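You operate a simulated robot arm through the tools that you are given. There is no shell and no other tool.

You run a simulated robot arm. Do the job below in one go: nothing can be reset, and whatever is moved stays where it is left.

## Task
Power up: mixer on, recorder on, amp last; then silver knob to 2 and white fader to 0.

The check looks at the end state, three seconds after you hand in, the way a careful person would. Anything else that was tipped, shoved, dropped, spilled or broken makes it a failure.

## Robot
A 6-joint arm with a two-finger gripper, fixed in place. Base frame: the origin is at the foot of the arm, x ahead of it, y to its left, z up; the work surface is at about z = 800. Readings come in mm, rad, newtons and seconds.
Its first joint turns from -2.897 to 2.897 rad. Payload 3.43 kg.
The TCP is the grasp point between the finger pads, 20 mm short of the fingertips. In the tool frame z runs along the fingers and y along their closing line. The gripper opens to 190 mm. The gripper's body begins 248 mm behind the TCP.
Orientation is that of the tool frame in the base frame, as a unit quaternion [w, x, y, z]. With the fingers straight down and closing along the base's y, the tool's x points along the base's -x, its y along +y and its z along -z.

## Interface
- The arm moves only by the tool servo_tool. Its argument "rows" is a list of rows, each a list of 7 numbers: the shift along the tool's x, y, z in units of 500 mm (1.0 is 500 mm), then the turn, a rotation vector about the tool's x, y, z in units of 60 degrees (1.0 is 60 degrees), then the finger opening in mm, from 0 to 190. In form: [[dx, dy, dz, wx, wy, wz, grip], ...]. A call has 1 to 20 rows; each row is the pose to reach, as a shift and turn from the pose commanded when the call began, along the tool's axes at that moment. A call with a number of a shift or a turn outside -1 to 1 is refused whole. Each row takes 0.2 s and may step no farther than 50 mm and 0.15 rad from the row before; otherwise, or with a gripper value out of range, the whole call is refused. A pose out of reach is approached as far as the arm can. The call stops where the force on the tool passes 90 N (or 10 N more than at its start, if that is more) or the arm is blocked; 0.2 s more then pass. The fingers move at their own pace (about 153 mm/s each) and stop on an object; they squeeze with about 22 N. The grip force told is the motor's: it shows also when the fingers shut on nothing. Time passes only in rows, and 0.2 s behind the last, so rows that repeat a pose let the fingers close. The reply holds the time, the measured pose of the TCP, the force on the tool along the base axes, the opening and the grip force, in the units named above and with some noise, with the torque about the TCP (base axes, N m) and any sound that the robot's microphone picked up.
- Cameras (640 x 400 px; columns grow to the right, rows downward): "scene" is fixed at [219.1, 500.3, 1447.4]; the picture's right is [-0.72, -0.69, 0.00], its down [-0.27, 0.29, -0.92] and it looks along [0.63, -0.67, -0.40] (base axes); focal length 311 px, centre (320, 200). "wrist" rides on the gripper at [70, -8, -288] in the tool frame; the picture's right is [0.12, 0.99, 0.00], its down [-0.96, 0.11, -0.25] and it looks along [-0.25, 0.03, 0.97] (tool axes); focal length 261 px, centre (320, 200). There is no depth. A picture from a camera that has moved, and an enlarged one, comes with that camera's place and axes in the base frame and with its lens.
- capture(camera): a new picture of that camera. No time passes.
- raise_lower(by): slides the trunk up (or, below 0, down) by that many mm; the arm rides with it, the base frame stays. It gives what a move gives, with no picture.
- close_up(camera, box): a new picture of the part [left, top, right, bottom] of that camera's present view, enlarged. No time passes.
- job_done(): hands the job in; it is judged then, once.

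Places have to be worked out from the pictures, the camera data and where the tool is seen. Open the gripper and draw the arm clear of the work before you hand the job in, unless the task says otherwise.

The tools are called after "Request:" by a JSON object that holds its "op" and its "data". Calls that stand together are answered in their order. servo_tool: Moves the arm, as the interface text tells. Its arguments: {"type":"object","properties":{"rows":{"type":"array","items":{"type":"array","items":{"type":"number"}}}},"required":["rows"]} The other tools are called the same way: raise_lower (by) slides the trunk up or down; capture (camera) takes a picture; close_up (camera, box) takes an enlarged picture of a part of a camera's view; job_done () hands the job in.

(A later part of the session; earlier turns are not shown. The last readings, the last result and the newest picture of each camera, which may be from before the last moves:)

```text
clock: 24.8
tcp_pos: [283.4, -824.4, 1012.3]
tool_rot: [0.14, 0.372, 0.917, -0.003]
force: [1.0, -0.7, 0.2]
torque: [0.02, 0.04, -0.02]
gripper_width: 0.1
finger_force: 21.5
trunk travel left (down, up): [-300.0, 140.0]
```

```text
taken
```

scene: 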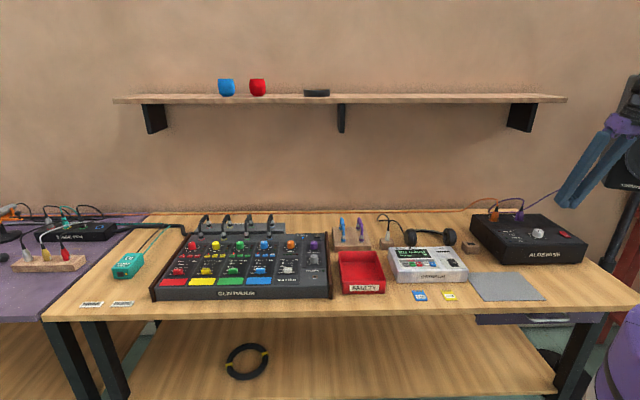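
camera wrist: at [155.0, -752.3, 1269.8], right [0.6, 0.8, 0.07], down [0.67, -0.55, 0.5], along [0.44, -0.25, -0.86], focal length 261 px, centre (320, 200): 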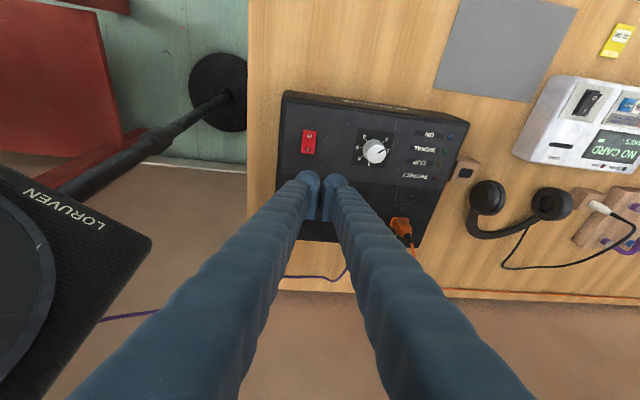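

The arm is near the amp and clear of the speaker. I zoom in to refine the rocker location.

Request:
{"op": "close_up", "data": {"camera": "wrist", "box": [275, 90, 435, 210]}}

Request:
{"op": "close_up", "data": {"camera": "scene", "box": [500, 150, 620, 270]}}

```text
3.33 times, centred on (355, 150) of wrist
camera zoom: at [155.0, -752.3, 1269.8], right [0.6, 0.8, 0.07], down [0.67, -0.55, 0.5], along [0.44, -0.25, -0.86], focal length 869 px, centre (203, 367)
```

zoom: 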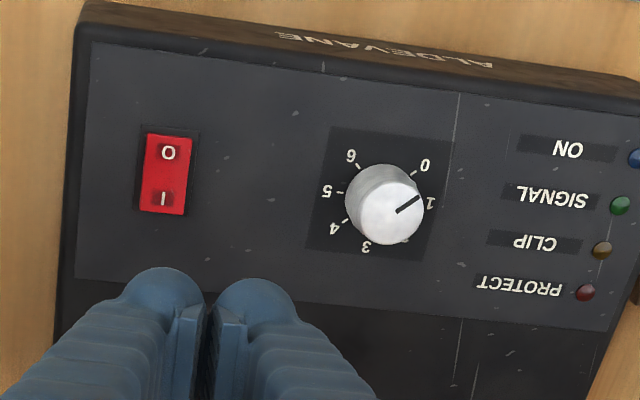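

```text
3.33 times, centred on (560, 210) of scene
camera zoom: at [219.1, 500.3, 1447.4], right [-0.72, -0.69, 0.0], down [-0.27, 0.29, -0.92], along [0.63, -0.67, -0.4], focal length 1037 px, centre (-480, 167)
```

zoom: 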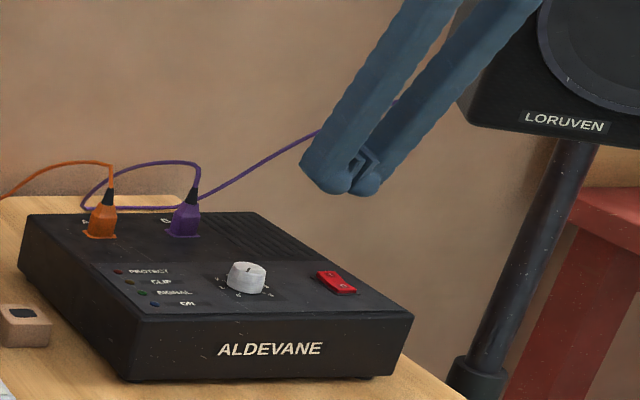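

The amp's I mark is at about (265, -825, 890), so the TCP is already right in x and y. I lower to about 20 mm above it.

Request:
{"op": "servo_tool", "data": {"rows": [[0.0134, -0.0052, 0.05, 0, 0, 0, 0], [0.0269, -0.0104, 0.0999, 0, 0, 0, 0], [0.0372, -0.0144, 0.1383, 0, 0, 0, 0], [0.0372, -0.0144, 0.1383, 0, 0, 0, 0]]}}

Request:
{"op": "close_up", "data": {"camera": "wrist", "box": [285, 130, 385, 220]}}

Request:
{"op": "close_up", "data": {"camera": "scene", "box": [540, 200, 600, 250]}}

```text
clock: 25.8
tcp_pos: [284.5, -825.9, 939.4]
tool_rot: [0.14, 0.373, 0.917, -0.002]
force: [-0.1, -0.1, -1.2]
torque: [0.07, 0.0, 0.0]
gripper_width: 0.2
finger_force: 21.8
trunk travel left (down, up): [-300.0, 140.0]
```

```text
4.44 times, centred on (335, 175) of wrist
camera zoom: at [155.1, -753.8, 1196.8], right [0.6, 0.8, 0.07], down [0.67, -0.55, 0.5], along [0.44, -0.25, -0.86], focal length 1158 px, centre (253, 311)
```

zoom: 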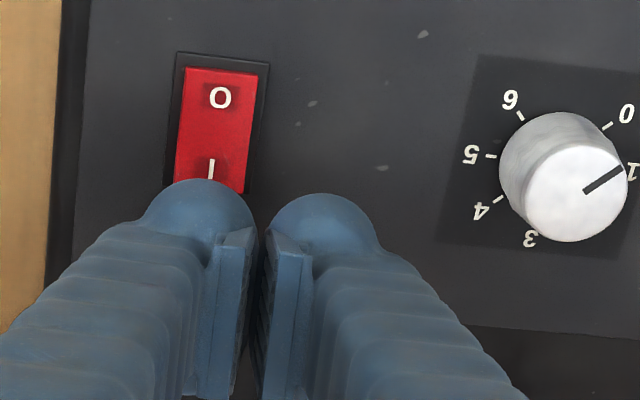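

```text
8.00 times, centred on (570, 225) of scene
camera zoom: at [219.1, 500.3, 1447.4], right [-0.72, -0.69, 0.0], down [-0.27, 0.29, -0.92], along [0.63, -0.67, -0.4], focal length 2488 px, centre (-1680, 0)
```

zoom: 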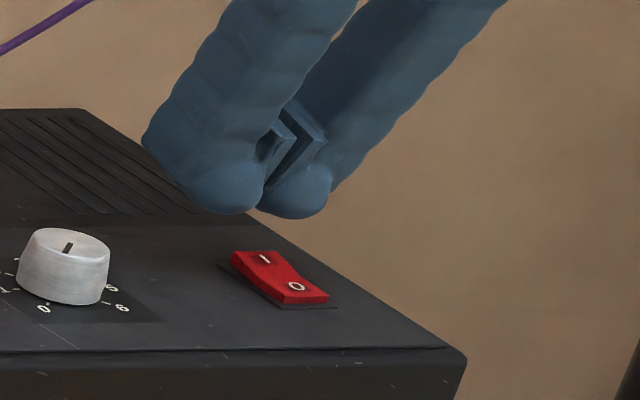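

Alignment is good. I make a 2 mm sideways correction and lower to about 5 mm above the rocker.

Request:
{"op": "servo_tool", "data": {"rows": [[-0.0029, 0.0034, 0.0008, 0, 0, 0, 0], [0.0012, 0.0018, 0.0162, 0, 0, 0, 0], [0.0049, 0.0004, 0.0296, 0, 0, 0, 0], [0.0049, 0.0004, 0.0296, 0, 0, 0, 0]]}}

Request:
{"op": "close_up", "data": {"camera": "wrist", "box": [285, 130, 385, 220]}}

Request:
{"op": "close_up", "data": {"camera": "scene", "box": [540, 200, 600, 250]}}

```text
clock: 26.8
tcp_pos: [285.8, -824.6, 925.0]
tool_rot: [0.14, 0.372, 0.917, -0.002]
force: [1.1, 0.0, 1.1]
torque: [0.0, -0.01, 0.0]
gripper_width: 0.1
finger_force: 21.7
trunk travel left (down, up): [-300.0, 140.0]
```

```text
4.44 times, centred on (335, 175) of wrist
camera zoom: at [156.1, -752.7, 1181.9], right [0.6, 0.8, 0.07], down [0.67, -0.55, 0.5], along [0.44, -0.25, -0.86], focal length 1158 px, centre (253, 311)
```

zoom: 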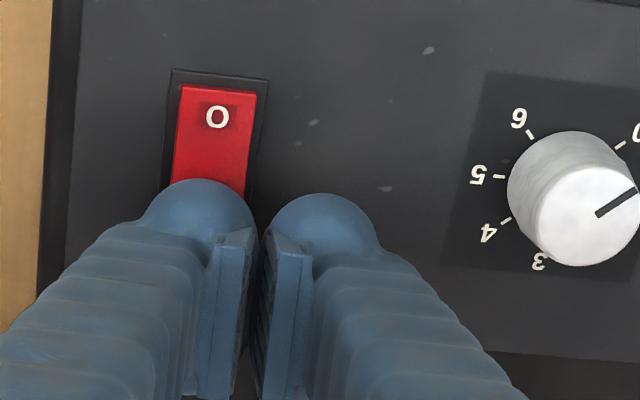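

```text
8.00 times, centred on (570, 225) of scene
camera zoom: at [219.1, 500.3, 1447.4], right [-0.72, -0.69, 0.0], down [-0.27, 0.29, -0.92], along [0.63, -0.67, -0.4], focal length 2488 px, centre (-1680, 0)
```

zoom: 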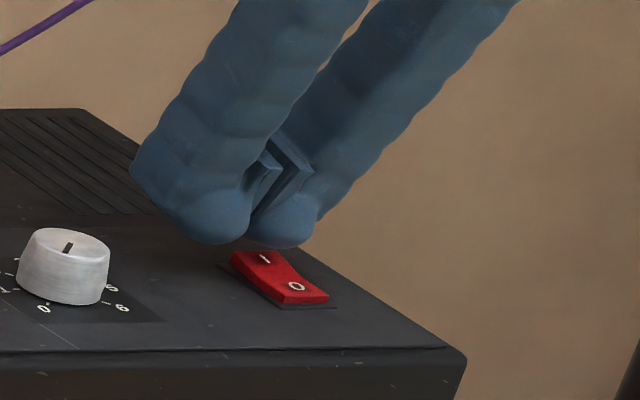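

The tip is right over the I half. I press in small steps.

Request:
{"op": "servo_tool", "data": {"rows": [[0.0016, -0.0006, 0.0058, 0, 0, 0, 0], [0.0026, -0.001, 0.0096, 0, 0, 0, 0], [0.0036, -0.0014, 0.0134, 0, 0, 0, 0], [0.0036, -0.0014, 0.0134, 0, 0, 0, 0]]}}

Request:
{"op": "close_up", "data": {"camera": "wrist", "box": [285, 130, 385, 220]}}

Request:
{"op": "close_up", "data": {"camera": "scene", "box": [500, 200, 600, 270]}}

```text
clock: 27.8
tcp_pos: [284.3, -825.0, 919.1]
tool_rot: [0.14, 0.372, 0.918, -0.002]
force: [-0.1, 1.1, -1.2]
torque: [0.01, 0.01, 0.03]
gripper_width: 0.1
finger_force: 22.1
trunk travel left (down, up): [-300.0, 140.0]
```

```text
4.44 times, centred on (335, 175) of wrist
camera zoom: at [156.2, -753.0, 1175.1], right [0.6, 0.8, 0.07], down [0.67, -0.55, 0.5], along [0.44, -0.25, -0.86], focal length 1158 px, centre (253, 311)
```

zoom: 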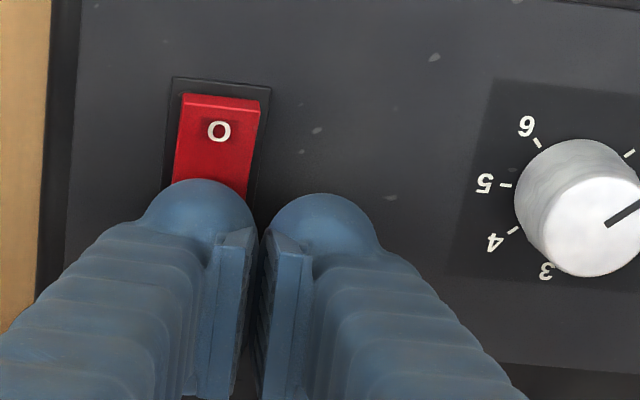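

```text
5.71 times, centred on (550, 235) of scene
camera zoom: at [219.1, 500.3, 1447.4], right [-0.72, -0.69, 0.0], down [-0.27, 0.29, -0.92], along [0.63, -0.67, -0.4], focal length 1777 px, centre (-994, 0)
```

zoom: 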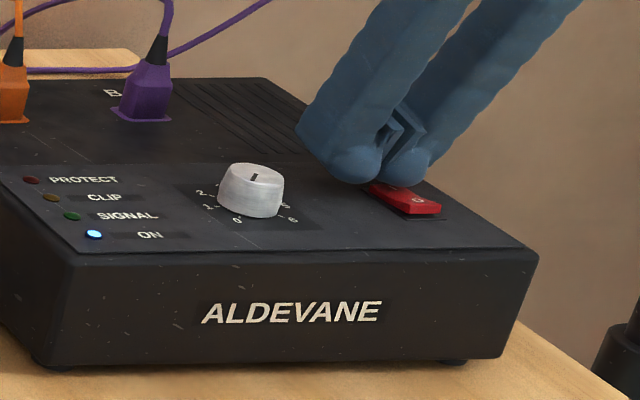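

The amp's ON LED is lit, so the power-up order is complete: mixer, recorder, amp. Next is the silver knob, which points at 0 and needs a 90° clockwise turn to 2. I lift, straighten the tool, open the fingers and hover over it at about (327, -747).

Request:
{"op": "servo_tool", "data": {"rows": [[-0.0155, 0.006, -0.0576, 0, 0, 0, 0], [-0.031, 0.012, -0.1153, 0, 0, 0, 0], [-0.0465, 0.018, -0.1729, 0, 0, 0, 0], [-0.0412, 0.0431, -0.178, -0.0006, 0.0393, -0.1044, 0], [-0.0358, 0.0681, -0.183, -0.0011, 0.0786, -0.2089, 0], [-0.0305, 0.0932, -0.1881, -0.0017, 0.1179, -0.3133, 30], [-0.0252, 0.1182, -0.1932, -0.0023, 0.1571, -0.4177, 60], [-0.0199, 0.1433, -0.1983, -0.0029, 0.1964, -0.5221, 90], [-0.0145, 0.1683, -0.2033, -0.0034, 0.2357, -0.6266, 120], [-0.0092, 0.1934, -0.2084, -0.004, 0.275, -0.731, 120], [-0.0092, 0.1934, -0.2084, -0.004, 0.275, -0.731, 120]]}}

Request:
{"op": "capture", "data": {"camera": "wrist"}}

Request:
{"op": "capture", "data": {"camera": "scene"}}

```text
clock: 30.2
tcp_pos: [325.2, -749.0, 1031.0]
tool_rot: [0.0, -0.002, 1.0, 0.0]
force: [-0.2, 1.0, 0.2]
torque: [-0.02, -0.03, 0.01]
gripper_width: 120.2
finger_force: 0.1
trunk travel left (down, up): [-300.0, 140.0]
```

```text
taken
camera wrist: at [254.2, -757.6, 1317.8], right [-0.12, 0.99, 0.0], down [0.96, 0.12, 0.25], along [0.25, 0.03, -0.97], focal length 261 px, centre (320, 200)
```

wrist: 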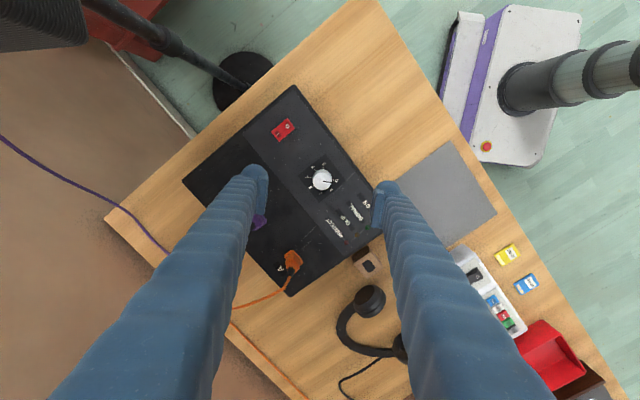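

```text
taken
```

scene: 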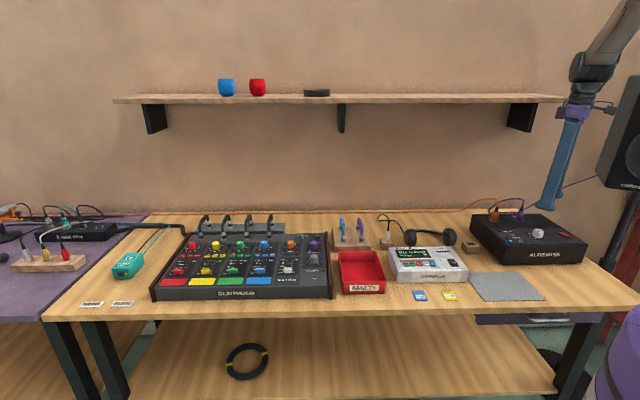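

The tool is vertical over the knob. I zoom in to get the knob centre and pointer angle.

Request:
{"op": "close_up", "data": {"camera": "wrist", "box": [280, 145, 370, 215]}}

Request:
{"op": "close_up", "data": {"camera": "scene", "box": [510, 160, 590, 265]}}

```text
5.71 times, centred on (325, 180) of wrist
camera zoom: at [254.2, -757.6, 1317.8], right [-0.12, 0.99, 0.0], down [0.96, 0.12, 0.25], along [0.25, 0.03, -0.97], focal length 1489 px, centre (291, 314)
```

zoom: 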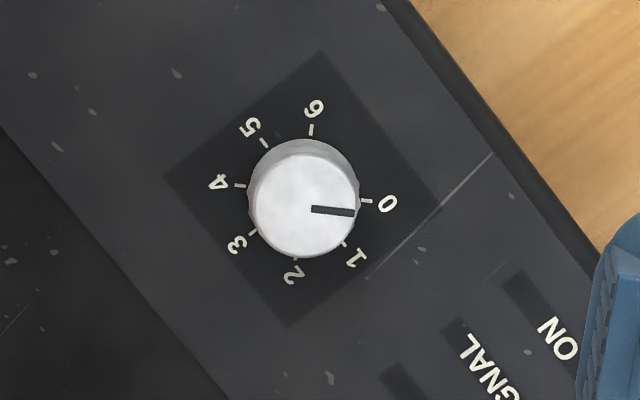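

```text
3.81 times, centred on (550, 212) of scene
camera zoom: at [219.1, 500.3, 1447.4], right [-0.72, -0.69, 0.0], down [-0.27, 0.29, -0.92], along [0.63, -0.67, -0.4], focal length 1185 px, centre (-556, 152)
```

zoom: 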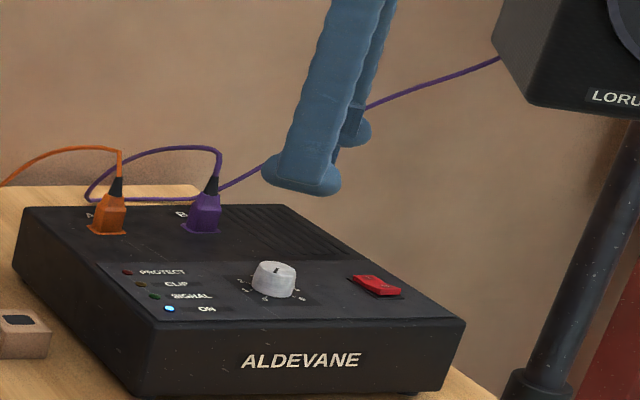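

The knob centre works out to about (328, -746.5), with its top at z ≈ 905 and the panel at z ≈ 882. I narrow the opening, lower to just above the knob and recheck the centring.

Request:
{"op": "servo_tool", "data": {"rows": [[-0.0028, 0.0025, 0.06, 0, 0, 0, 90], [-0.0056, 0.005, 0.12, 0, 0, 0, 70], [-0.0056, 0.005, 0.172, 0, 0, 0, 60], [-0.0056, 0.005, 0.172, 0, 0, 0, 60]]}}

Request:
{"op": "close_up", "data": {"camera": "wrist", "box": [270, 140, 370, 220]}}

Request:
{"op": "close_up", "data": {"camera": "scene", "box": [500, 190, 590, 260]}}

```text
clock: 31.2
tcp_pos: [329.2, -746.3, 942.9]
tool_rot: [0.0, 0.0, 1.0, 0.0]
force: [0.1, 0.3, -1.0]
torque: [0.03, -0.01, -0.04]
gripper_width: 60.0
finger_force: 0.1
trunk travel left (down, up): [-300.0, 140.0]
```

```text
5.00 times, centred on (320, 180) of wrist
camera zoom: at [257.9, -755.0, 1230.4], right [-0.12, 0.99, 0.0], down [0.96, 0.12, 0.25], along [0.25, 0.03, -0.97], focal length 1303 px, centre (320, 300)
```

zoom: 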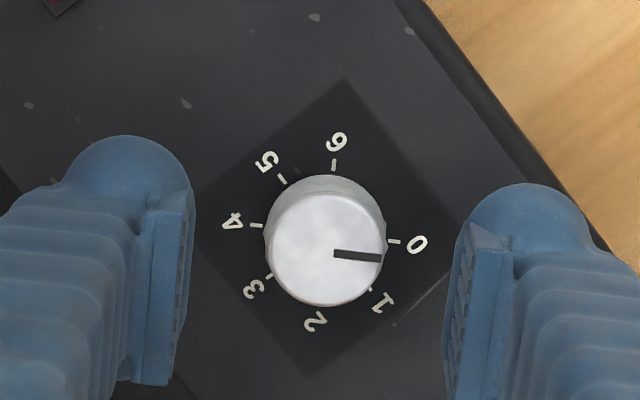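

```text
5.71 times, centred on (545, 225) of scene
camera zoom: at [219.1, 500.3, 1447.4], right [-0.72, -0.69, 0.0], down [-0.27, 0.29, -0.92], along [0.63, -0.67, -0.4], focal length 1777 px, centre (-966, 57)
```

zoom: 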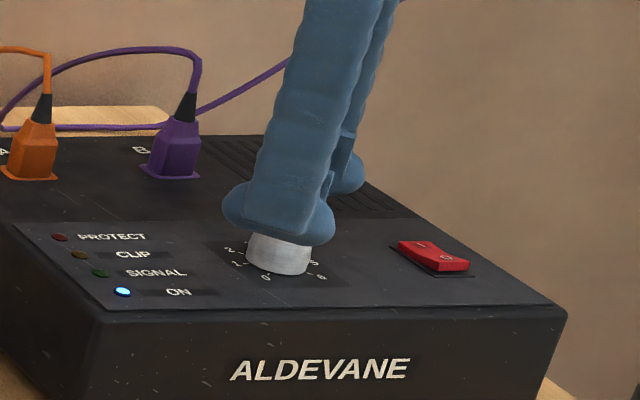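

The knob sits 1.7 mm to one side and is centred the other way. I correct that and lower to z ≈ 909 with the fingers still open around it.

Request:
{"op": "servo_tool", "data": {"rows": [[0, 0.0033, 0.02, 0, 0, 0, 60], [0, 0.0033, 0.045, 0, 0, 0, 60], [0, 0.0033, 0.066, 0, 0, 0, 60], [0, 0.0033, 0.066, 0, 0, 0, 60]]}}

Request:
{"op": "close_up", "data": {"camera": "wrist", "box": [270, 140, 370, 220]}}

Request:
{"op": "close_up", "data": {"camera": "scene", "box": [500, 190, 590, 260]}}

```text
clock: 32.2
tcp_pos: [331.9, -744.2, 910.4]
tool_rot: [0.0, 0.0, 1.0, -0.001]
force: [0.2, 0.0, -0.4]
torque: [0.03, -0.01, 0.0]
gripper_width: 59.8
finger_force: 0.0
trunk travel left (down, up): [-300.0, 140.0]
```

```text
5.00 times, centred on (320, 180) of wrist
camera zoom: at [259.8, -753.5, 1196.8], right [-0.12, 0.99, 0.0], down [0.96, 0.12, 0.25], along [0.25, 0.03, -0.97], focal length 1303 px, centre (320, 300)
```

zoom: 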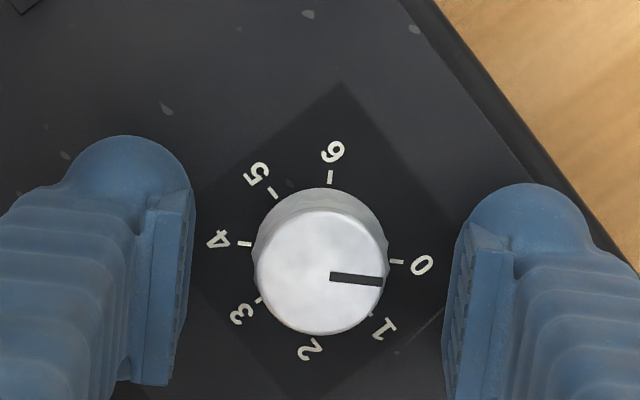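

```text
5.71 times, centred on (545, 225) of scene
camera zoom: at [219.1, 500.3, 1447.4], right [-0.72, -0.69, 0.0], down [-0.27, 0.29, -0.92], along [0.63, -0.67, -0.4], focal length 1777 px, centre (-966, 57)
```

zoom: 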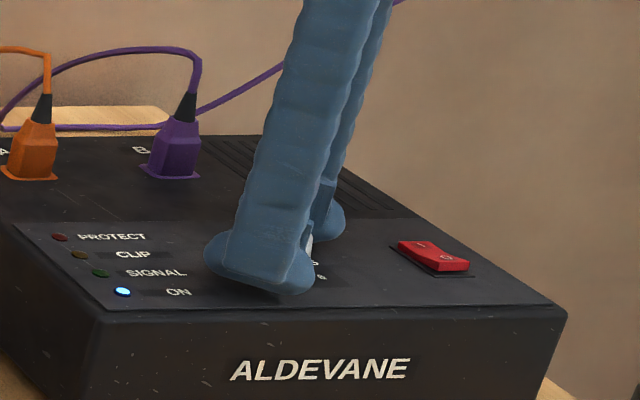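

The knob is centred between the pads within a millimetre. I close on it.

Request:
{"op": "servo_tool", "data": {"rows": [[0, 0, 0, 0, 0, 0, 45], [0, 0, 0, 0, 0, 0, 20], [0, 0, 0, 0, 0, 0, 20], [0, 0, 0, 0, 0, 0, 20]]}}

Request:
{"op": "close_up", "data": {"camera": "wrist", "box": [270, 140, 370, 220]}}

```text
clock: 33.2
tcp_pos: [331.6, -744.3, 908.9]
tool_rot: [0.001, 0.001, 1.0, 0.0]
force: [-0.4, -3.7, -1.0]
torque: [-0.01, 0.01, -0.09]
gripper_width: 29.3
finger_force: 44.8
trunk travel left (down, up): [-300.0, 140.0]
```

```text
5.00 times, centred on (320, 180) of wrist
camera zoom: at [259.8, -753.7, 1197.0], right [-0.12, 0.99, 0.0], down [0.96, 0.12, 0.25], along [0.25, 0.03, -0.97], focal length 1303 px, centre (320, 300)
```

zoom: 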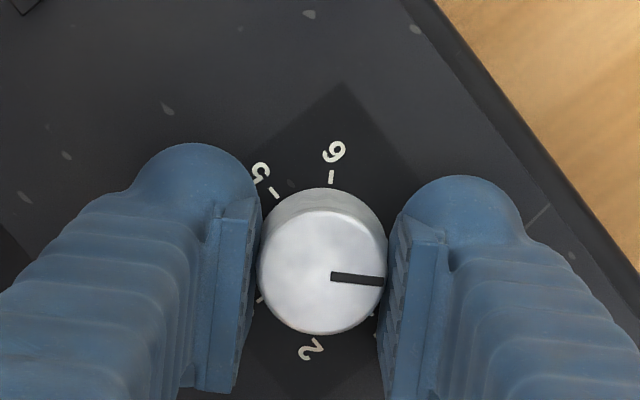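

The knob is gripped at 29 mm with only a small side force. I turn it 60° clockwise seen from above, which is about tool +z.

Request:
{"op": "servo_tool", "data": {"rows": [[0, 0, 0, 0, 0, 0.125, 20], [0, 0, 0, 0, 0, 0.25, 20], [0, 0, 0, 0, 0, 0.375, 20], [0, 0, 0, 0, 0, 0.5, 20], [0, 0, 0, 0, 0, 0.625, 20], [0, 0, 0, 0, 0, 0.75, 20], [0, 0, 0, 0, 0, 0.875, 20], [0, 0, 0, 0, 0, 1.0, 20], [0, 0, 0, 0, 0, 1.0, 20]]}}

Request:
{"op": "close_up", "data": {"camera": "wrist", "box": [270, 140, 370, 220]}}

```text
clock: 35.2
tcp_pos: [330.0, -747.0, 908.9]
tool_rot: [0.002, 0.5, 0.866, 0.0]
force: [-9.3, -42.9, 2.6]
torque: [-0.14, 0.26, 0.08]
gripper_width: 29.2
finger_force: 45.0
trunk travel left (down, up): [-300.0, 140.0]
```

```text
5.00 times, centred on (320, 180) of wrist
camera zoom: at [285.4, -690.5, 1196.8], right [0.8, 0.6, 0.0], down [0.58, -0.78, 0.25], along [0.15, -0.2, -0.97], focal length 1303 px, centre (320, 300)
```

zoom: 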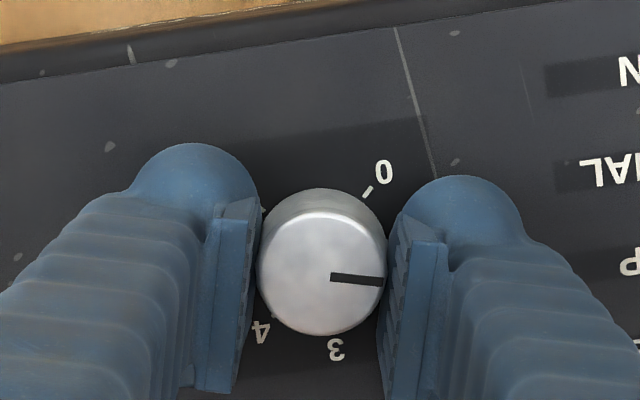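

The turn worked, but a side force of 43 N has built up. I release to relieve it, then look at the centring before turning the last 30°.

Request:
{"op": "servo_tool", "data": {"rows": [[0, 0, 0, 0, 0, 0, 40], [0, 0, 0, 0, 0, 0, 60], [0, 0, 0, 0, 0, 0, 60]]}}

Request:
{"op": "close_up", "data": {"camera": "wrist", "box": [270, 140, 370, 220]}}

Request:
{"op": "capture", "data": {"camera": "scene"}}

```text
clock: 36.0
tcp_pos: [331.3, -742.8, 910.5]
tool_rot: [0.001, 0.5, 0.866, 0.0]
force: [0.6, -0.4, 0.0]
torque: [-0.01, 0.03, 0.01]
gripper_width: 60.3
finger_force: 0.2
trunk travel left (down, up): [-300.0, 140.0]
```

```text
5.00 times, centred on (320, 180) of wrist
camera zoom: at [286.7, -686.6, 1197.1], right [0.8, 0.6, 0.0], down [0.58, -0.78, 0.25], along [0.15, -0.2, -0.97], focal length 1303 px, centre (320, 300)
```

zoom: 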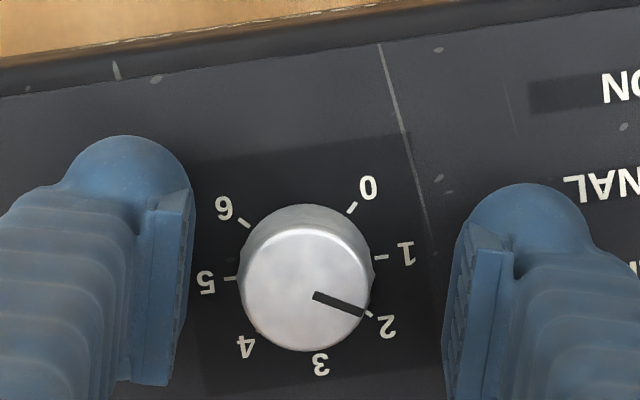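

```text
taken
```

scene: 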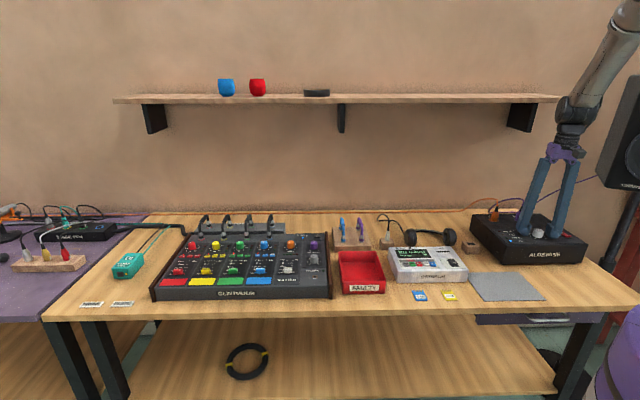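

The pointer now reads about 1.6; the spring-back dragged the knob slightly on release. I check with the fixed scene camera whether the amp itself shifted.

Request:
{"op": "close_up", "data": {"camera": "scene", "box": [500, 190, 590, 260]}}

Request:
{"op": "close_up", "data": {"camera": "wrist", "box": [290, 170, 340, 215]}}

```text
5.71 times, centred on (545, 225) of scene
camera zoom: at [219.1, 500.3, 1447.4], right [-0.72, -0.69, 0.0], down [-0.27, 0.29, -0.92], along [0.63, -0.67, -0.4], focal length 1777 px, centre (-966, 57)
```

zoom: 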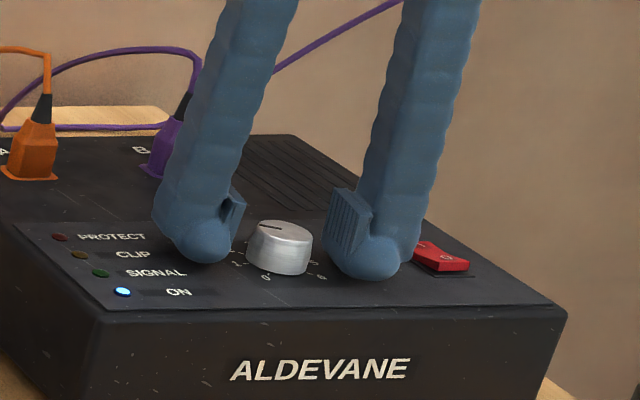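

```text
8.89 times, centred on (315, 192) of wrist
camera zoom: at [286.7, -686.6, 1197.1], right [0.8, 0.6, 0.0], down [0.58, -0.78, 0.25], along [0.15, -0.2, -0.97], focal length 2317 px, centre (364, 267)
```

zoom: 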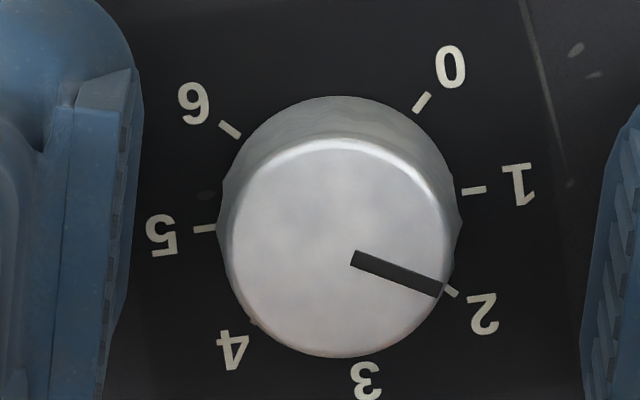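

The amp has not moved; its lettering and LEDs sit at identical pixels. The knob is at about 1.62, so about 17° remain. The tool centre drifted roughly 4 mm during the turn, so I re-centre first.

Request:
{"op": "servo_tool", "data": {"rows": [[-0.0068, -0.0048, 0, 0, 0, 0, 60], [-0.0068, -0.0048, 0, 0, 0, 0, 60], [-0.0068, -0.0048, 0, 0, 0, 0, 60]]}}

Request:
{"op": "close_up", "data": {"camera": "wrist", "box": [270, 140, 370, 220]}}

```text
clock: 36.8
tcp_pos: [330.4, -746.8, 908.7]
tool_rot: [0.0, 0.5, 0.866, 0.0]
force: [-0.2, 0.3, 0.1]
torque: [-0.01, 0.0, -0.03]
gripper_width: 59.8
finger_force: 0.0
trunk travel left (down, up): [-300.0, 140.0]
```

```text
5.00 times, centred on (320, 180) of wrist
camera zoom: at [285.5, -690.9, 1196.8], right [0.8, 0.6, 0.0], down [0.58, -0.78, 0.25], along [0.15, -0.2, -0.97], focal length 1303 px, centre (320, 300)
```

zoom: 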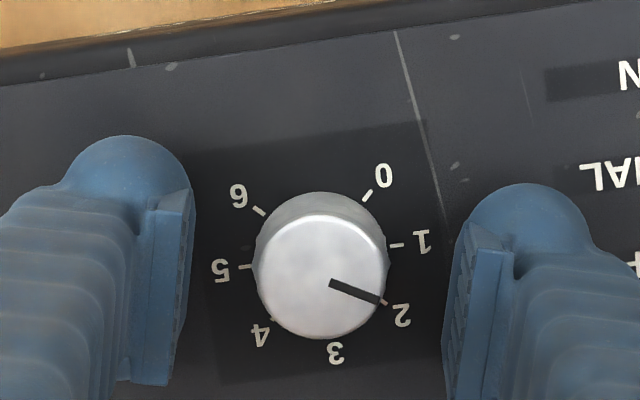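

It is well centred. I grip and turn the remaining 17°.

Request:
{"op": "servo_tool", "data": {"rows": [[0, 0, 0, 0, 0, 0, 40], [0, 0, 0, 0, 0, 0, 20], [0, 0, 0, 0, 0, 0, 20]]}}

Request:
{"op": "servo_tool", "data": {"rows": [[0, 0, 0, 0, 0, 0.1, 20], [0, 0, 0, 0, 0, 0.2, 20], [0, 0, 0, 0, 0, 0.283, 20], [0, 0, 0, 0, 0, 0.283, 20]]}}

Request:
{"op": "close_up", "data": {"camera": "wrist", "box": [270, 140, 370, 220]}}

```text
clock: 37.6
tcp_pos: [328.7, -747.5, 909.5]
tool_rot: [0.0, 0.5, 0.866, 0.0]
force: [-0.3, -0.2, -0.7]
torque: [-0.02, -0.02, 0.0]
gripper_width: 29.4
finger_force: 44.8
trunk travel left (down, up): [-300.0, 140.0]
```

```text
clock: 38.6
tcp_pos: [328.8, -747.3, 909.7]
tool_rot: [0.0, 0.623, 0.782, 0.0]
force: [-11.4, -4.2, -4.0]
torque: [0.02, 0.06, 0.0]
gripper_width: 29.5
finger_force: 44.8
trunk travel left (down, up): [-300.0, 140.0]
```

```text
5.00 times, centred on (320, 180) of wrist
camera zoom: at [303.1, -681.3, 1196.8], right [0.94, 0.34, 0.0], down [0.33, -0.91, 0.25], along [0.08, -0.23, -0.97], focal length 1303 px, centre (320, 300)
```

zoom: 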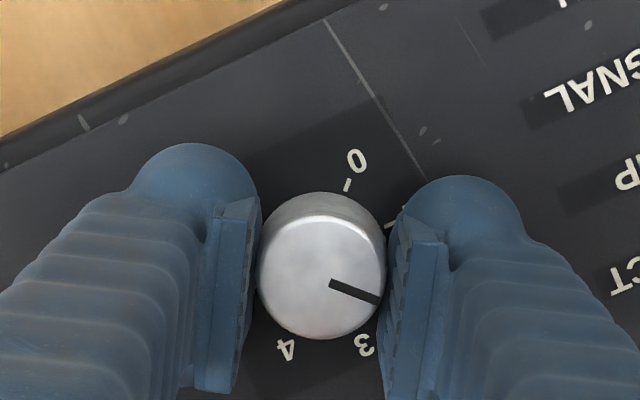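

A small side force of 12 N remains. I relieve it with a 1 mm shift and then release, so the knob isn't dragged.

Request:
{"op": "servo_tool", "data": {"rows": [[-0.0003, -0.0021, 0, 0, 0, 0, 20], [-0.0003, -0.0021, 0, 0, 0, 0, 20]]}}

Request:
{"op": "servo_tool", "data": {"rows": [[0, 0, 0, 0, 0, 0, 35], [0, 0, 0, 0, 0, 0, 60], [0, 0, 0, 0, 0, 0, 60]]}}

Request:
{"op": "close_up", "data": {"camera": "wrist", "box": [290, 165, 350, 215]}}

Request:
{"op": "close_up", "data": {"camera": "scene", "box": [500, 190, 590, 260]}}

```text
clock: 39.2
tcp_pos: [328.1, -747.1, 909.5]
tool_rot: [-0.001, 0.622, 0.783, 0.0]
force: [-6.0, -0.6, -7.0]
torque: [-0.07, -0.02, 0.03]
gripper_width: 29.5
finger_force: 45.0
trunk travel left (down, up): [-300.0, 140.0]
```

```text
clock: 40.0
tcp_pos: [328.7, -747.4, 909.7]
tool_rot: [0.0, 0.623, 0.783, 0.0]
force: [0.4, 0.1, -0.3]
torque: [-0.01, 0.0, 0.01]
gripper_width: 60.3
finger_force: 0.1
trunk travel left (down, up): [-300.0, 140.0]
```

```text
8.00 times, centred on (320, 190) of wrist
camera zoom: at [303.5, -681.3, 1197.4], right [0.94, 0.34, 0.0], down [0.33, -0.91, 0.25], along [0.08, -0.23, -0.97], focal length 2085 px, centre (320, 280)
```

zoom: 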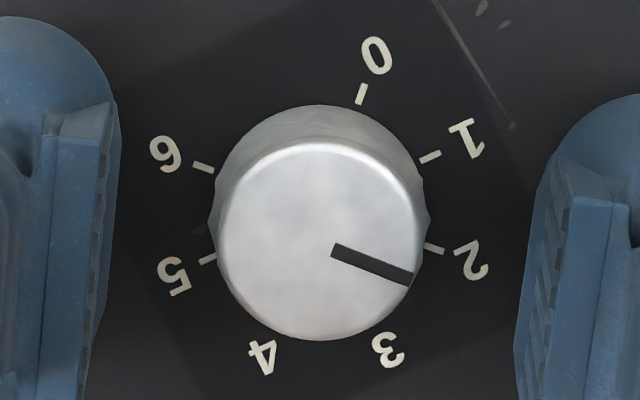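

```text
5.71 times, centred on (545, 225) of scene
camera zoom: at [219.1, 500.3, 1447.4], right [-0.72, -0.69, 0.0], down [-0.27, 0.29, -0.92], along [0.63, -0.67, -0.4], focal length 1777 px, centre (-966, 57)
```

zoom: 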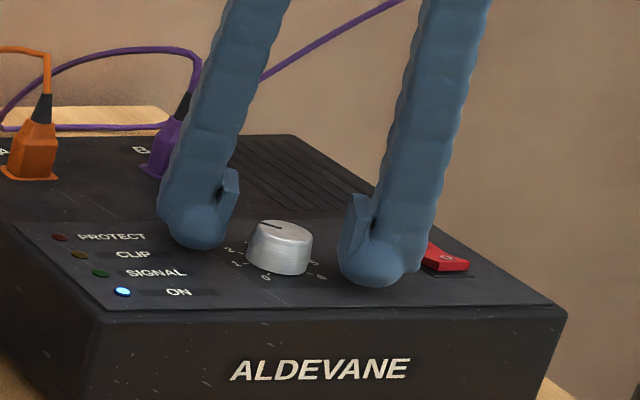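

The knob now reads 2.04 and the amp hasn't moved. I raise the arm straight up and head to the mixer's white MASTER fader at about (850, -16), turning the tool so the fingers close along the fader's travel.

Request:
{"op": "servo_tool", "data": {"rows": [[0, 0, -0.08, 0, 0, 0, 60], [0, 0, -0.16, 0, 0, 0, 60], [0, 0, -0.24, 0, 0, 0, 60], [0, 0, -0.24, 0, 0, 0, 60]]}}

Request:
{"op": "servo_tool", "data": {"rows": [[0.0595, 0.067, 0, 0, 0, -0.1, 60], [0.1191, 0.134, 0, 0, 0, -0.2, 60], [0.1786, 0.2009, 0, 0, 0, -0.3, 60], [0.2382, 0.2679, 0, 0, 0, -0.4, 60], [0.2977, 0.3349, 0, 0, 0, -0.5, 60], [0.3572, 0.4019, 0, 0, 0, -0.6, 60], [0.4168, 0.4689, 0, 0, 0, -0.7, 60], [0.4763, 0.5358, 0, 0, 0, -0.8, 60], [0.5359, 0.6028, 0, 0, 0, -0.9, 60], [0.5954, 0.6698, 0, 0, 0, -1.0, 60], [0.5954, 0.6698, 0, 0, 0, -1.0, 60]]}}

Request:
{"op": "capture", "data": {"camera": "scene"}}

```text
clock: 41.0
tcp_pos: [329.4, -747.3, 1029.8]
tool_rot: [0.0, 0.622, 0.783, 0.0]
force: [-0.5, 1.2, 0.9]
torque: [-0.09, -0.01, 0.02]
gripper_width: 60.0
finger_force: 0.1
trunk travel left (down, up): [-300.0, 140.0]
```

```text
clock: 43.4
tcp_pos: [588.0, -381.5, 1031.3]
tool_rot: [0.001, 0.148, 0.989, 0.0]
force: [-0.2, 0.3, -0.6]
torque: [-0.08, 0.02, -0.02]
gripper_width: 60.1
finger_force: 0.0
trunk travel left (down, up): [-300.0, 140.0]
```

```text
taken
```

scene: 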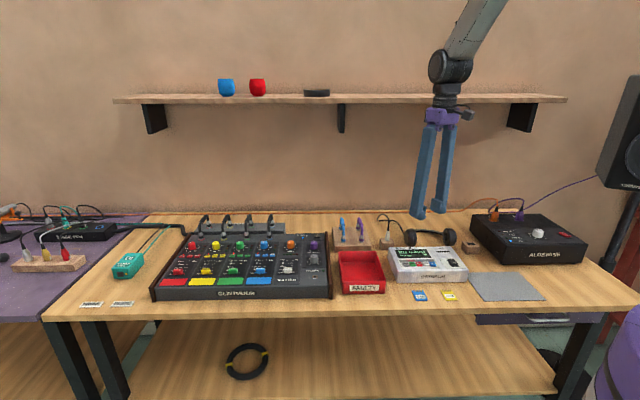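

The path is clear. I continue to the hover over the fader and finish the rotation.

Request:
{"op": "servo_tool", "data": {"rows": [[-0.0287, 0.0852, 0, 0, 0, -0.1, 60], [-0.0574, 0.1705, 0, 0, 0, -0.2, 60], [-0.0861, 0.2557, 0, 0, 0, -0.3, 60], [-0.1148, 0.341, 0, 0, 0, -0.4, 60], [-0.1435, 0.4262, 0, 0, 0, -0.5, 60], [-0.1722, 0.5114, 0, 0, 0, -0.6, 60], [-0.2009, 0.5967, 0, 0, 0, -0.7, 60], [-0.2296, 0.6819, 0, 0, 0, -0.8, 60], [-0.2583, 0.7672, 0, 0, 0, -0.9, 60], [-0.287, 0.8524, 0, 0, 0, -1.0, 60], [-0.287, 0.8524, 0, 0, 0, -1.0, 60]]}}

Request:
{"op": "servo_tool", "data": {"rows": [[0, 0, 0, 0, 0, -0.034, 100], [0, 0, 0, 0, 0, -0.034, 100]]}}

Request:
{"op": "capture", "data": {"camera": "wrist"}}

Request:
{"op": "capture", "data": {"camera": "scene"}}

```text
clock: 45.8
tcp_pos: [849.2, -14.3, 1028.9]
tool_rot: [0.0, -0.368, 0.93, 0.0]
force: [-0.2, 0.4, 0.1]
torque: [-0.09, -0.04, -0.01]
gripper_width: 60.1
finger_force: 0.0
trunk travel left (down, up): [-300.0, 140.0]
```

```text
clock: 46.4
tcp_pos: [850.7, -15.8, 1027.5]
tool_rot: [0.0, -0.383, 0.924, 0.0]
force: [-0.2, 0.2, -0.3]
torque: [0.01, 0.0, -0.02]
gripper_width: 99.8
finger_force: 0.0
trunk travel left (down, up): [-300.0, 140.0]
```

```text
taken
camera wrist: at [805.1, -72.2, 1314.8], right [-0.79, 0.62, 0.0], down [0.6, 0.76, 0.25], along [0.15, 0.19, -0.97], focal length 261 px, centre (320, 200)
```

wrist: 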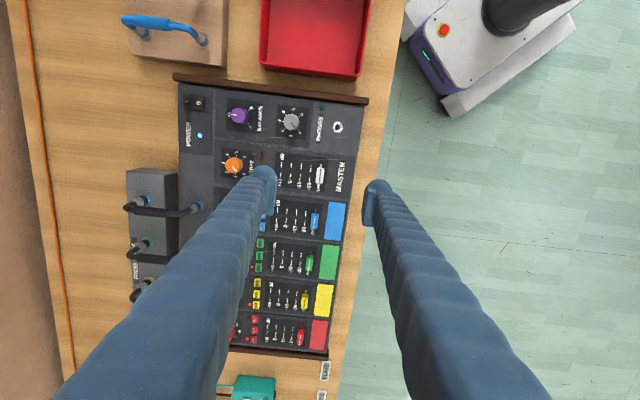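

```text
taken
```

scene: 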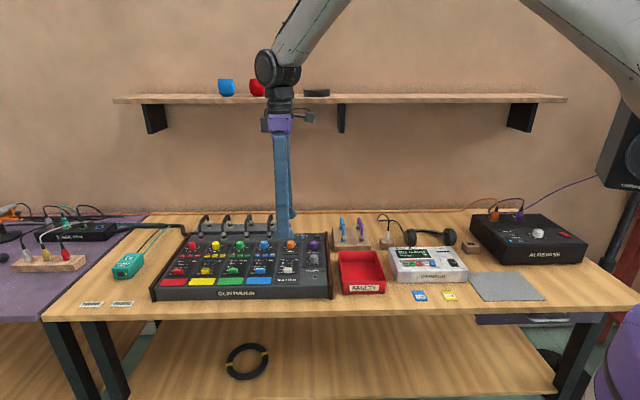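

I have a good side view of the master channel. I zoom in on the fader.

Request:
{"op": "close_up", "data": {"camera": "wrist", "box": [265, 140, 365, 210]}}

Request:
{"op": "close_up", "data": {"camera": "scene", "box": [265, 230, 325, 290]}}

```text
5.71 times, centred on (315, 175) of wrist
camera zoom: at [805.1, -72.2, 1314.8], right [-0.79, 0.62, 0.0], down [0.6, 0.76, 0.25], along [0.15, 0.19, -0.97], focal length 1489 px, centre (349, 343)
```

zoom: 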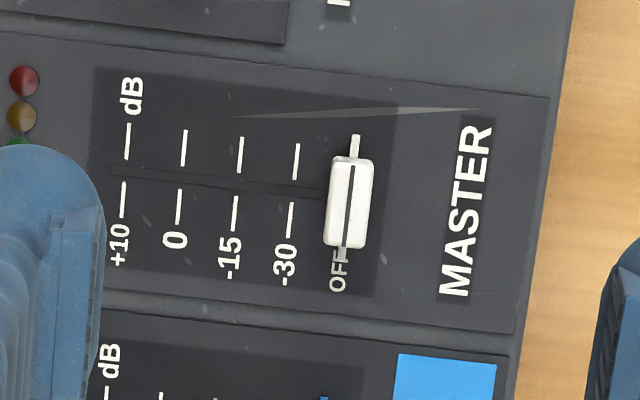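

```text
6.67 times, centred on (295, 260) of scene
camera zoom: at [219.1, 500.3, 1447.4], right [-0.72, -0.69, 0.0], down [-0.27, 0.29, -0.92], along [0.63, -0.67, -0.4], focal length 2074 px, centre (487, -200)
```

zoom: 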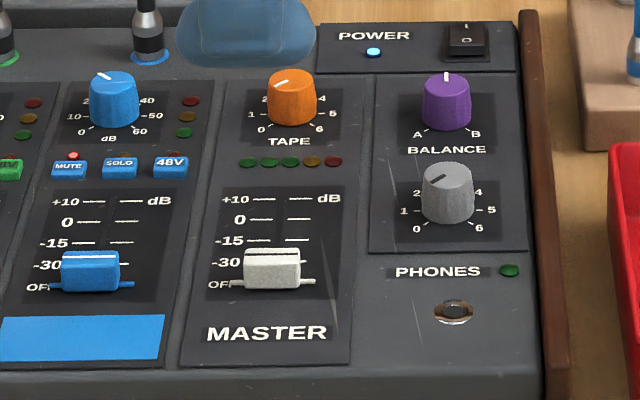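

The fader cap sits at about (850, -14), with its top at z ≈ 862, and it needs to go about 55 mm towards the wall to reach 0. I lower to z ≈ 900 with a 50 mm opening and check.

Request:
{"op": "servo_tool", "data": {"rows": [[-0.0036, 0.0024, 0.07, 0, 0, 0, 60], [-0.0036, 0.0024, 0.14, 0, 0, 0, 50], [-0.0036, 0.0024, 0.2, 0, 0, 0, 50], [-0.0036, 0.0024, 0.255, 0, 0, 0, 50], [-0.0036, 0.0024, 0.255, 0, 0, 0, 50]]}}

Request:
{"op": "close_up", "data": {"camera": "wrist", "box": [270, 140, 370, 220]}}

Request:
{"op": "close_up", "data": {"camera": "scene", "box": [265, 220, 335, 290]}}

```text
clock: 47.6
tcp_pos: [849.8, -13.7, 903.3]
tool_rot: [0.001, -0.384, 0.923, -0.001]
force: [1.0, 0.1, -0.3]
torque: [-0.02, 0.0, 0.02]
gripper_width: 49.8
finger_force: 0.0
trunk travel left (down, up): [-300.0, 140.0]
```

```text
5.00 times, centred on (320, 180) of wrist
camera zoom: at [805.0, -70.0, 1190.6], right [-0.79, 0.62, 0.0], down [0.6, 0.76, 0.25], along [0.15, 0.19, -0.97], focal length 1303 px, centre (320, 300)
```

zoom: 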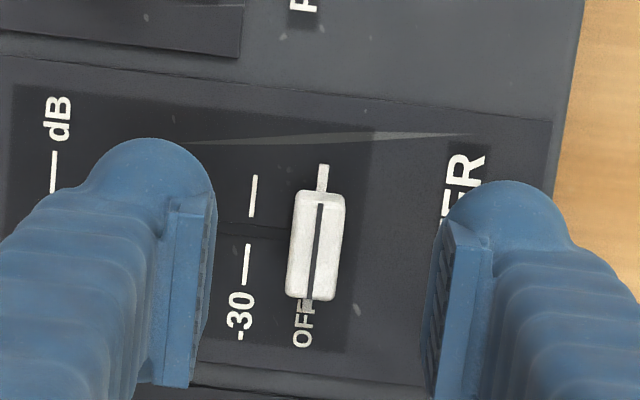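

```text
5.71 times, centred on (300, 255) of scene
camera zoom: at [219.1, 500.3, 1447.4], right [-0.72, -0.69, 0.0], down [-0.27, 0.29, -0.92], along [0.63, -0.67, -0.4], focal length 1777 px, centre (434, -114)
```

zoom: 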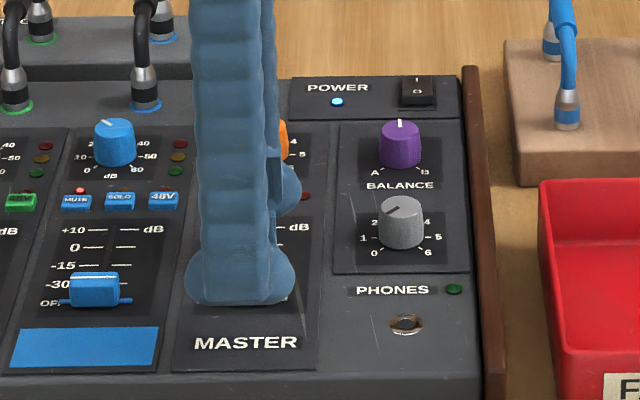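

The cap is centred between the fingers. I lower to straddle it, stopping above the panel.

Request:
{"op": "servo_tool", "data": {"rows": [[-0.002, 0, 0.02, 0, 0, 0, 50], [-0.002, 0, 0.044, 0, 0, 0, 50], [-0.002, 0, 0.044, 0, 0, 0, 50]]}}

Request:
{"op": "close_up", "data": {"camera": "wrist", "box": [270, 140, 370, 220]}}

Request:
{"op": "close_up", "data": {"camera": "scene", "box": [265, 230, 325, 290]}}

```text
clock: 48.4
tcp_pos: [851.4, -13.6, 880.1]
tool_rot: [0.0, -0.384, 0.923, 0.0]
force: [0.3, 0.7, 0.9]
torque: [0.02, 0.0, 0.02]
gripper_width: 49.7
finger_force: 0.0
trunk travel left (down, up): [-300.0, 140.0]
```

```text
5.00 times, centred on (320, 180) of wrist
camera zoom: at [806.0, -70.0, 1167.1], right [-0.79, 0.62, 0.0], down [0.6, 0.76, 0.25], along [0.15, 0.19, -0.97], focal length 1303 px, centre (320, 300)
```

zoom: 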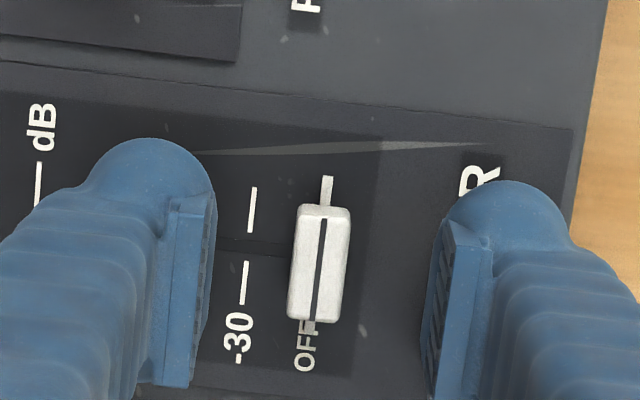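

```text
6.67 times, centred on (295, 260) of scene
camera zoom: at [219.1, 500.3, 1447.4], right [-0.72, -0.69, 0.0], down [-0.27, 0.29, -0.92], along [0.63, -0.67, -0.4], focal length 2074 px, centre (487, -200)
```

zoom: 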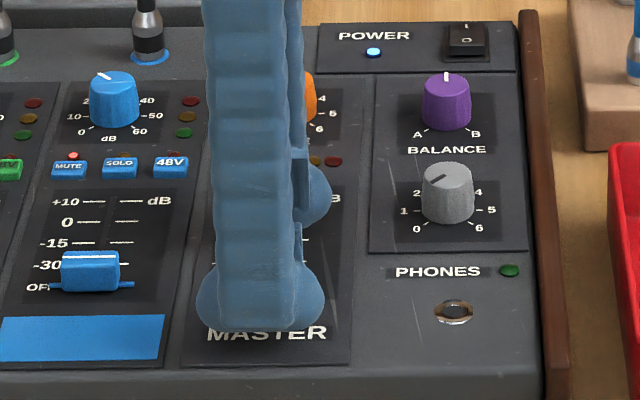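

The tips look close to panel height but the cap's height is uncertain. I lower in 2 mm steps while watching the force.

Request:
{"op": "servo_tool", "data": {"rows": [[0, 0, 0.004, 0, 0, 0, 50], [0, 0, 0.008, 0, 0, 0, 50], [0, 0, 0.008, 0, 0, 0, 50]]}}

Request:
{"op": "close_up", "data": {"camera": "scene", "box": [275, 255, 315, 285]}}

```text
clock: 49.2
tcp_pos: [851.2, -14.7, 875.5]
tool_rot: [0.001, -0.383, 0.924, 0.0]
force: [-0.4, -1.5, 1.0]
torque: [-0.03, -0.03, 0.0]
gripper_width: 50.2
finger_force: 0.1
trunk travel left (down, up): [-300.0, 140.0]
```

```text
13.33 times, centred on (295, 270) of scene
camera zoom: at [219.1, 500.3, 1447.4], right [-0.72, -0.69, 0.0], down [-0.27, 0.29, -0.92], along [0.63, -0.67, -0.4], focal length 4147 px, centre (653, -733)
```

zoom: 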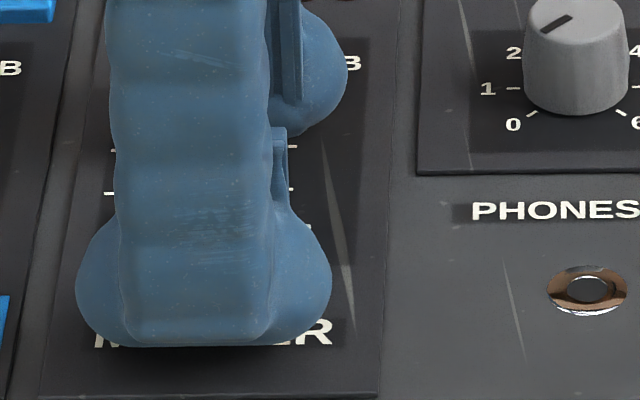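

There is no contact yet, so I step lower carefully.

Request:
{"op": "servo_tool", "data": {"rows": [[0, 0, 0.003, 0, 0, 0, 50], [0, 0, 0.006, 0, 0, 0, 50], [0, 0, 0.006, 0, 0, 0, 50]]}}

Request:
{"op": "close_up", "data": {"camera": "wrist", "box": [270, 140, 370, 220]}}

```text
clock: 50.0
tcp_pos: [851.8, -12.6, 873.7]
tool_rot: [0.0, -0.384, 0.924, 0.0]
force: [-0.1, 0.1, -0.1]
torque: [-0.01, 0.03, -0.04]
gripper_width: 50.1
finger_force: 0.0
trunk travel left (down, up): [-300.0, 140.0]
```

```text
5.00 times, centred on (320, 180) of wrist
camera zoom: at [807.1, -69.8, 1160.1], right [-0.79, 0.62, 0.0], down [0.6, 0.76, 0.25], along [0.15, 0.19, -0.97], focal length 1303 px, centre (320, 300)
```

zoom: 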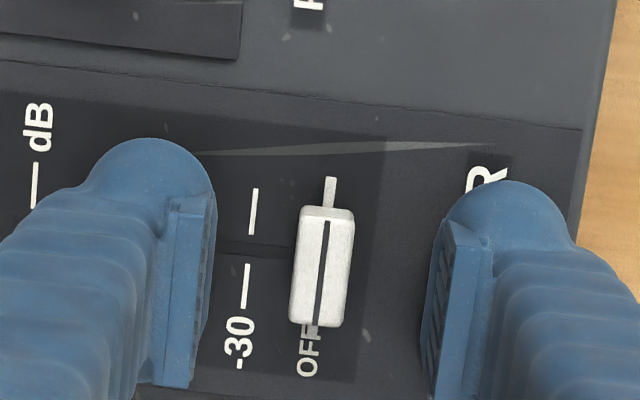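

The cap lies between the pads. I close and see whether the width stops at the cap's thickness of about 14 mm.

Request:
{"op": "servo_tool", "data": {"rows": [[0, 0, 0, 0, 0, 0, 35], [0, 0, 0, 0, 0, 0, 25], [0, 0, 0, 0, 0, 0, 15], [0, 0, 0, 0, 0, 0, 5], [0, 0, 0, 0, 0, 0, 5]]}}

Request:
{"op": "close_up", "data": {"camera": "wrist", "box": [270, 140, 370, 220]}}

Request:
{"op": "close_up", "data": {"camera": "scene", "box": [265, 230, 325, 290]}}

```text
clock: 51.2
tcp_pos: [852.6, -14.5, 871.9]
tool_rot: [0.001, -0.384, 0.923, 0.0]
force: [1.1, -1.8, -0.5]
torque: [-0.01, 0.02, 0.0]
gripper_width: 12.1
finger_force: 44.8
trunk travel left (down, up): [-300.0, 140.0]
```

```text
5.00 times, centred on (320, 180) of wrist
camera zoom: at [807.1, -69.9, 1159.9], right [-0.79, 0.62, 0.0], down [0.6, 0.76, 0.25], along [0.15, 0.19, -0.97], focal length 1303 px, centre (320, 300)
```

zoom: 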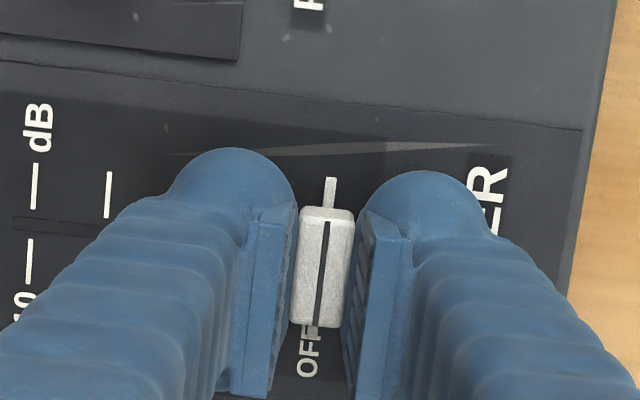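

```text
6.67 times, centred on (295, 260) of scene
camera zoom: at [219.1, 500.3, 1447.4], right [-0.72, -0.69, 0.0], down [-0.27, 0.29, -0.92], along [0.63, -0.67, -0.4], focal length 2074 px, centre (487, -200)
```

zoom: 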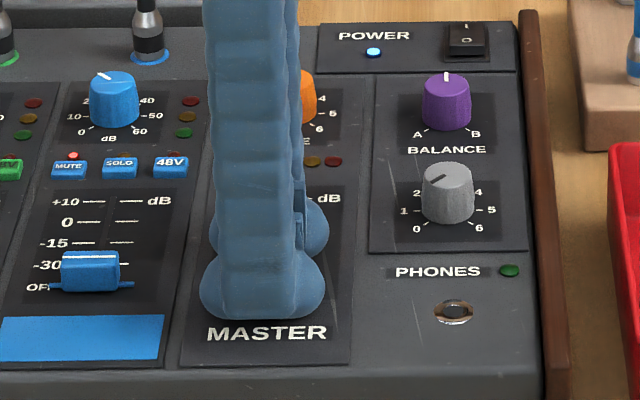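

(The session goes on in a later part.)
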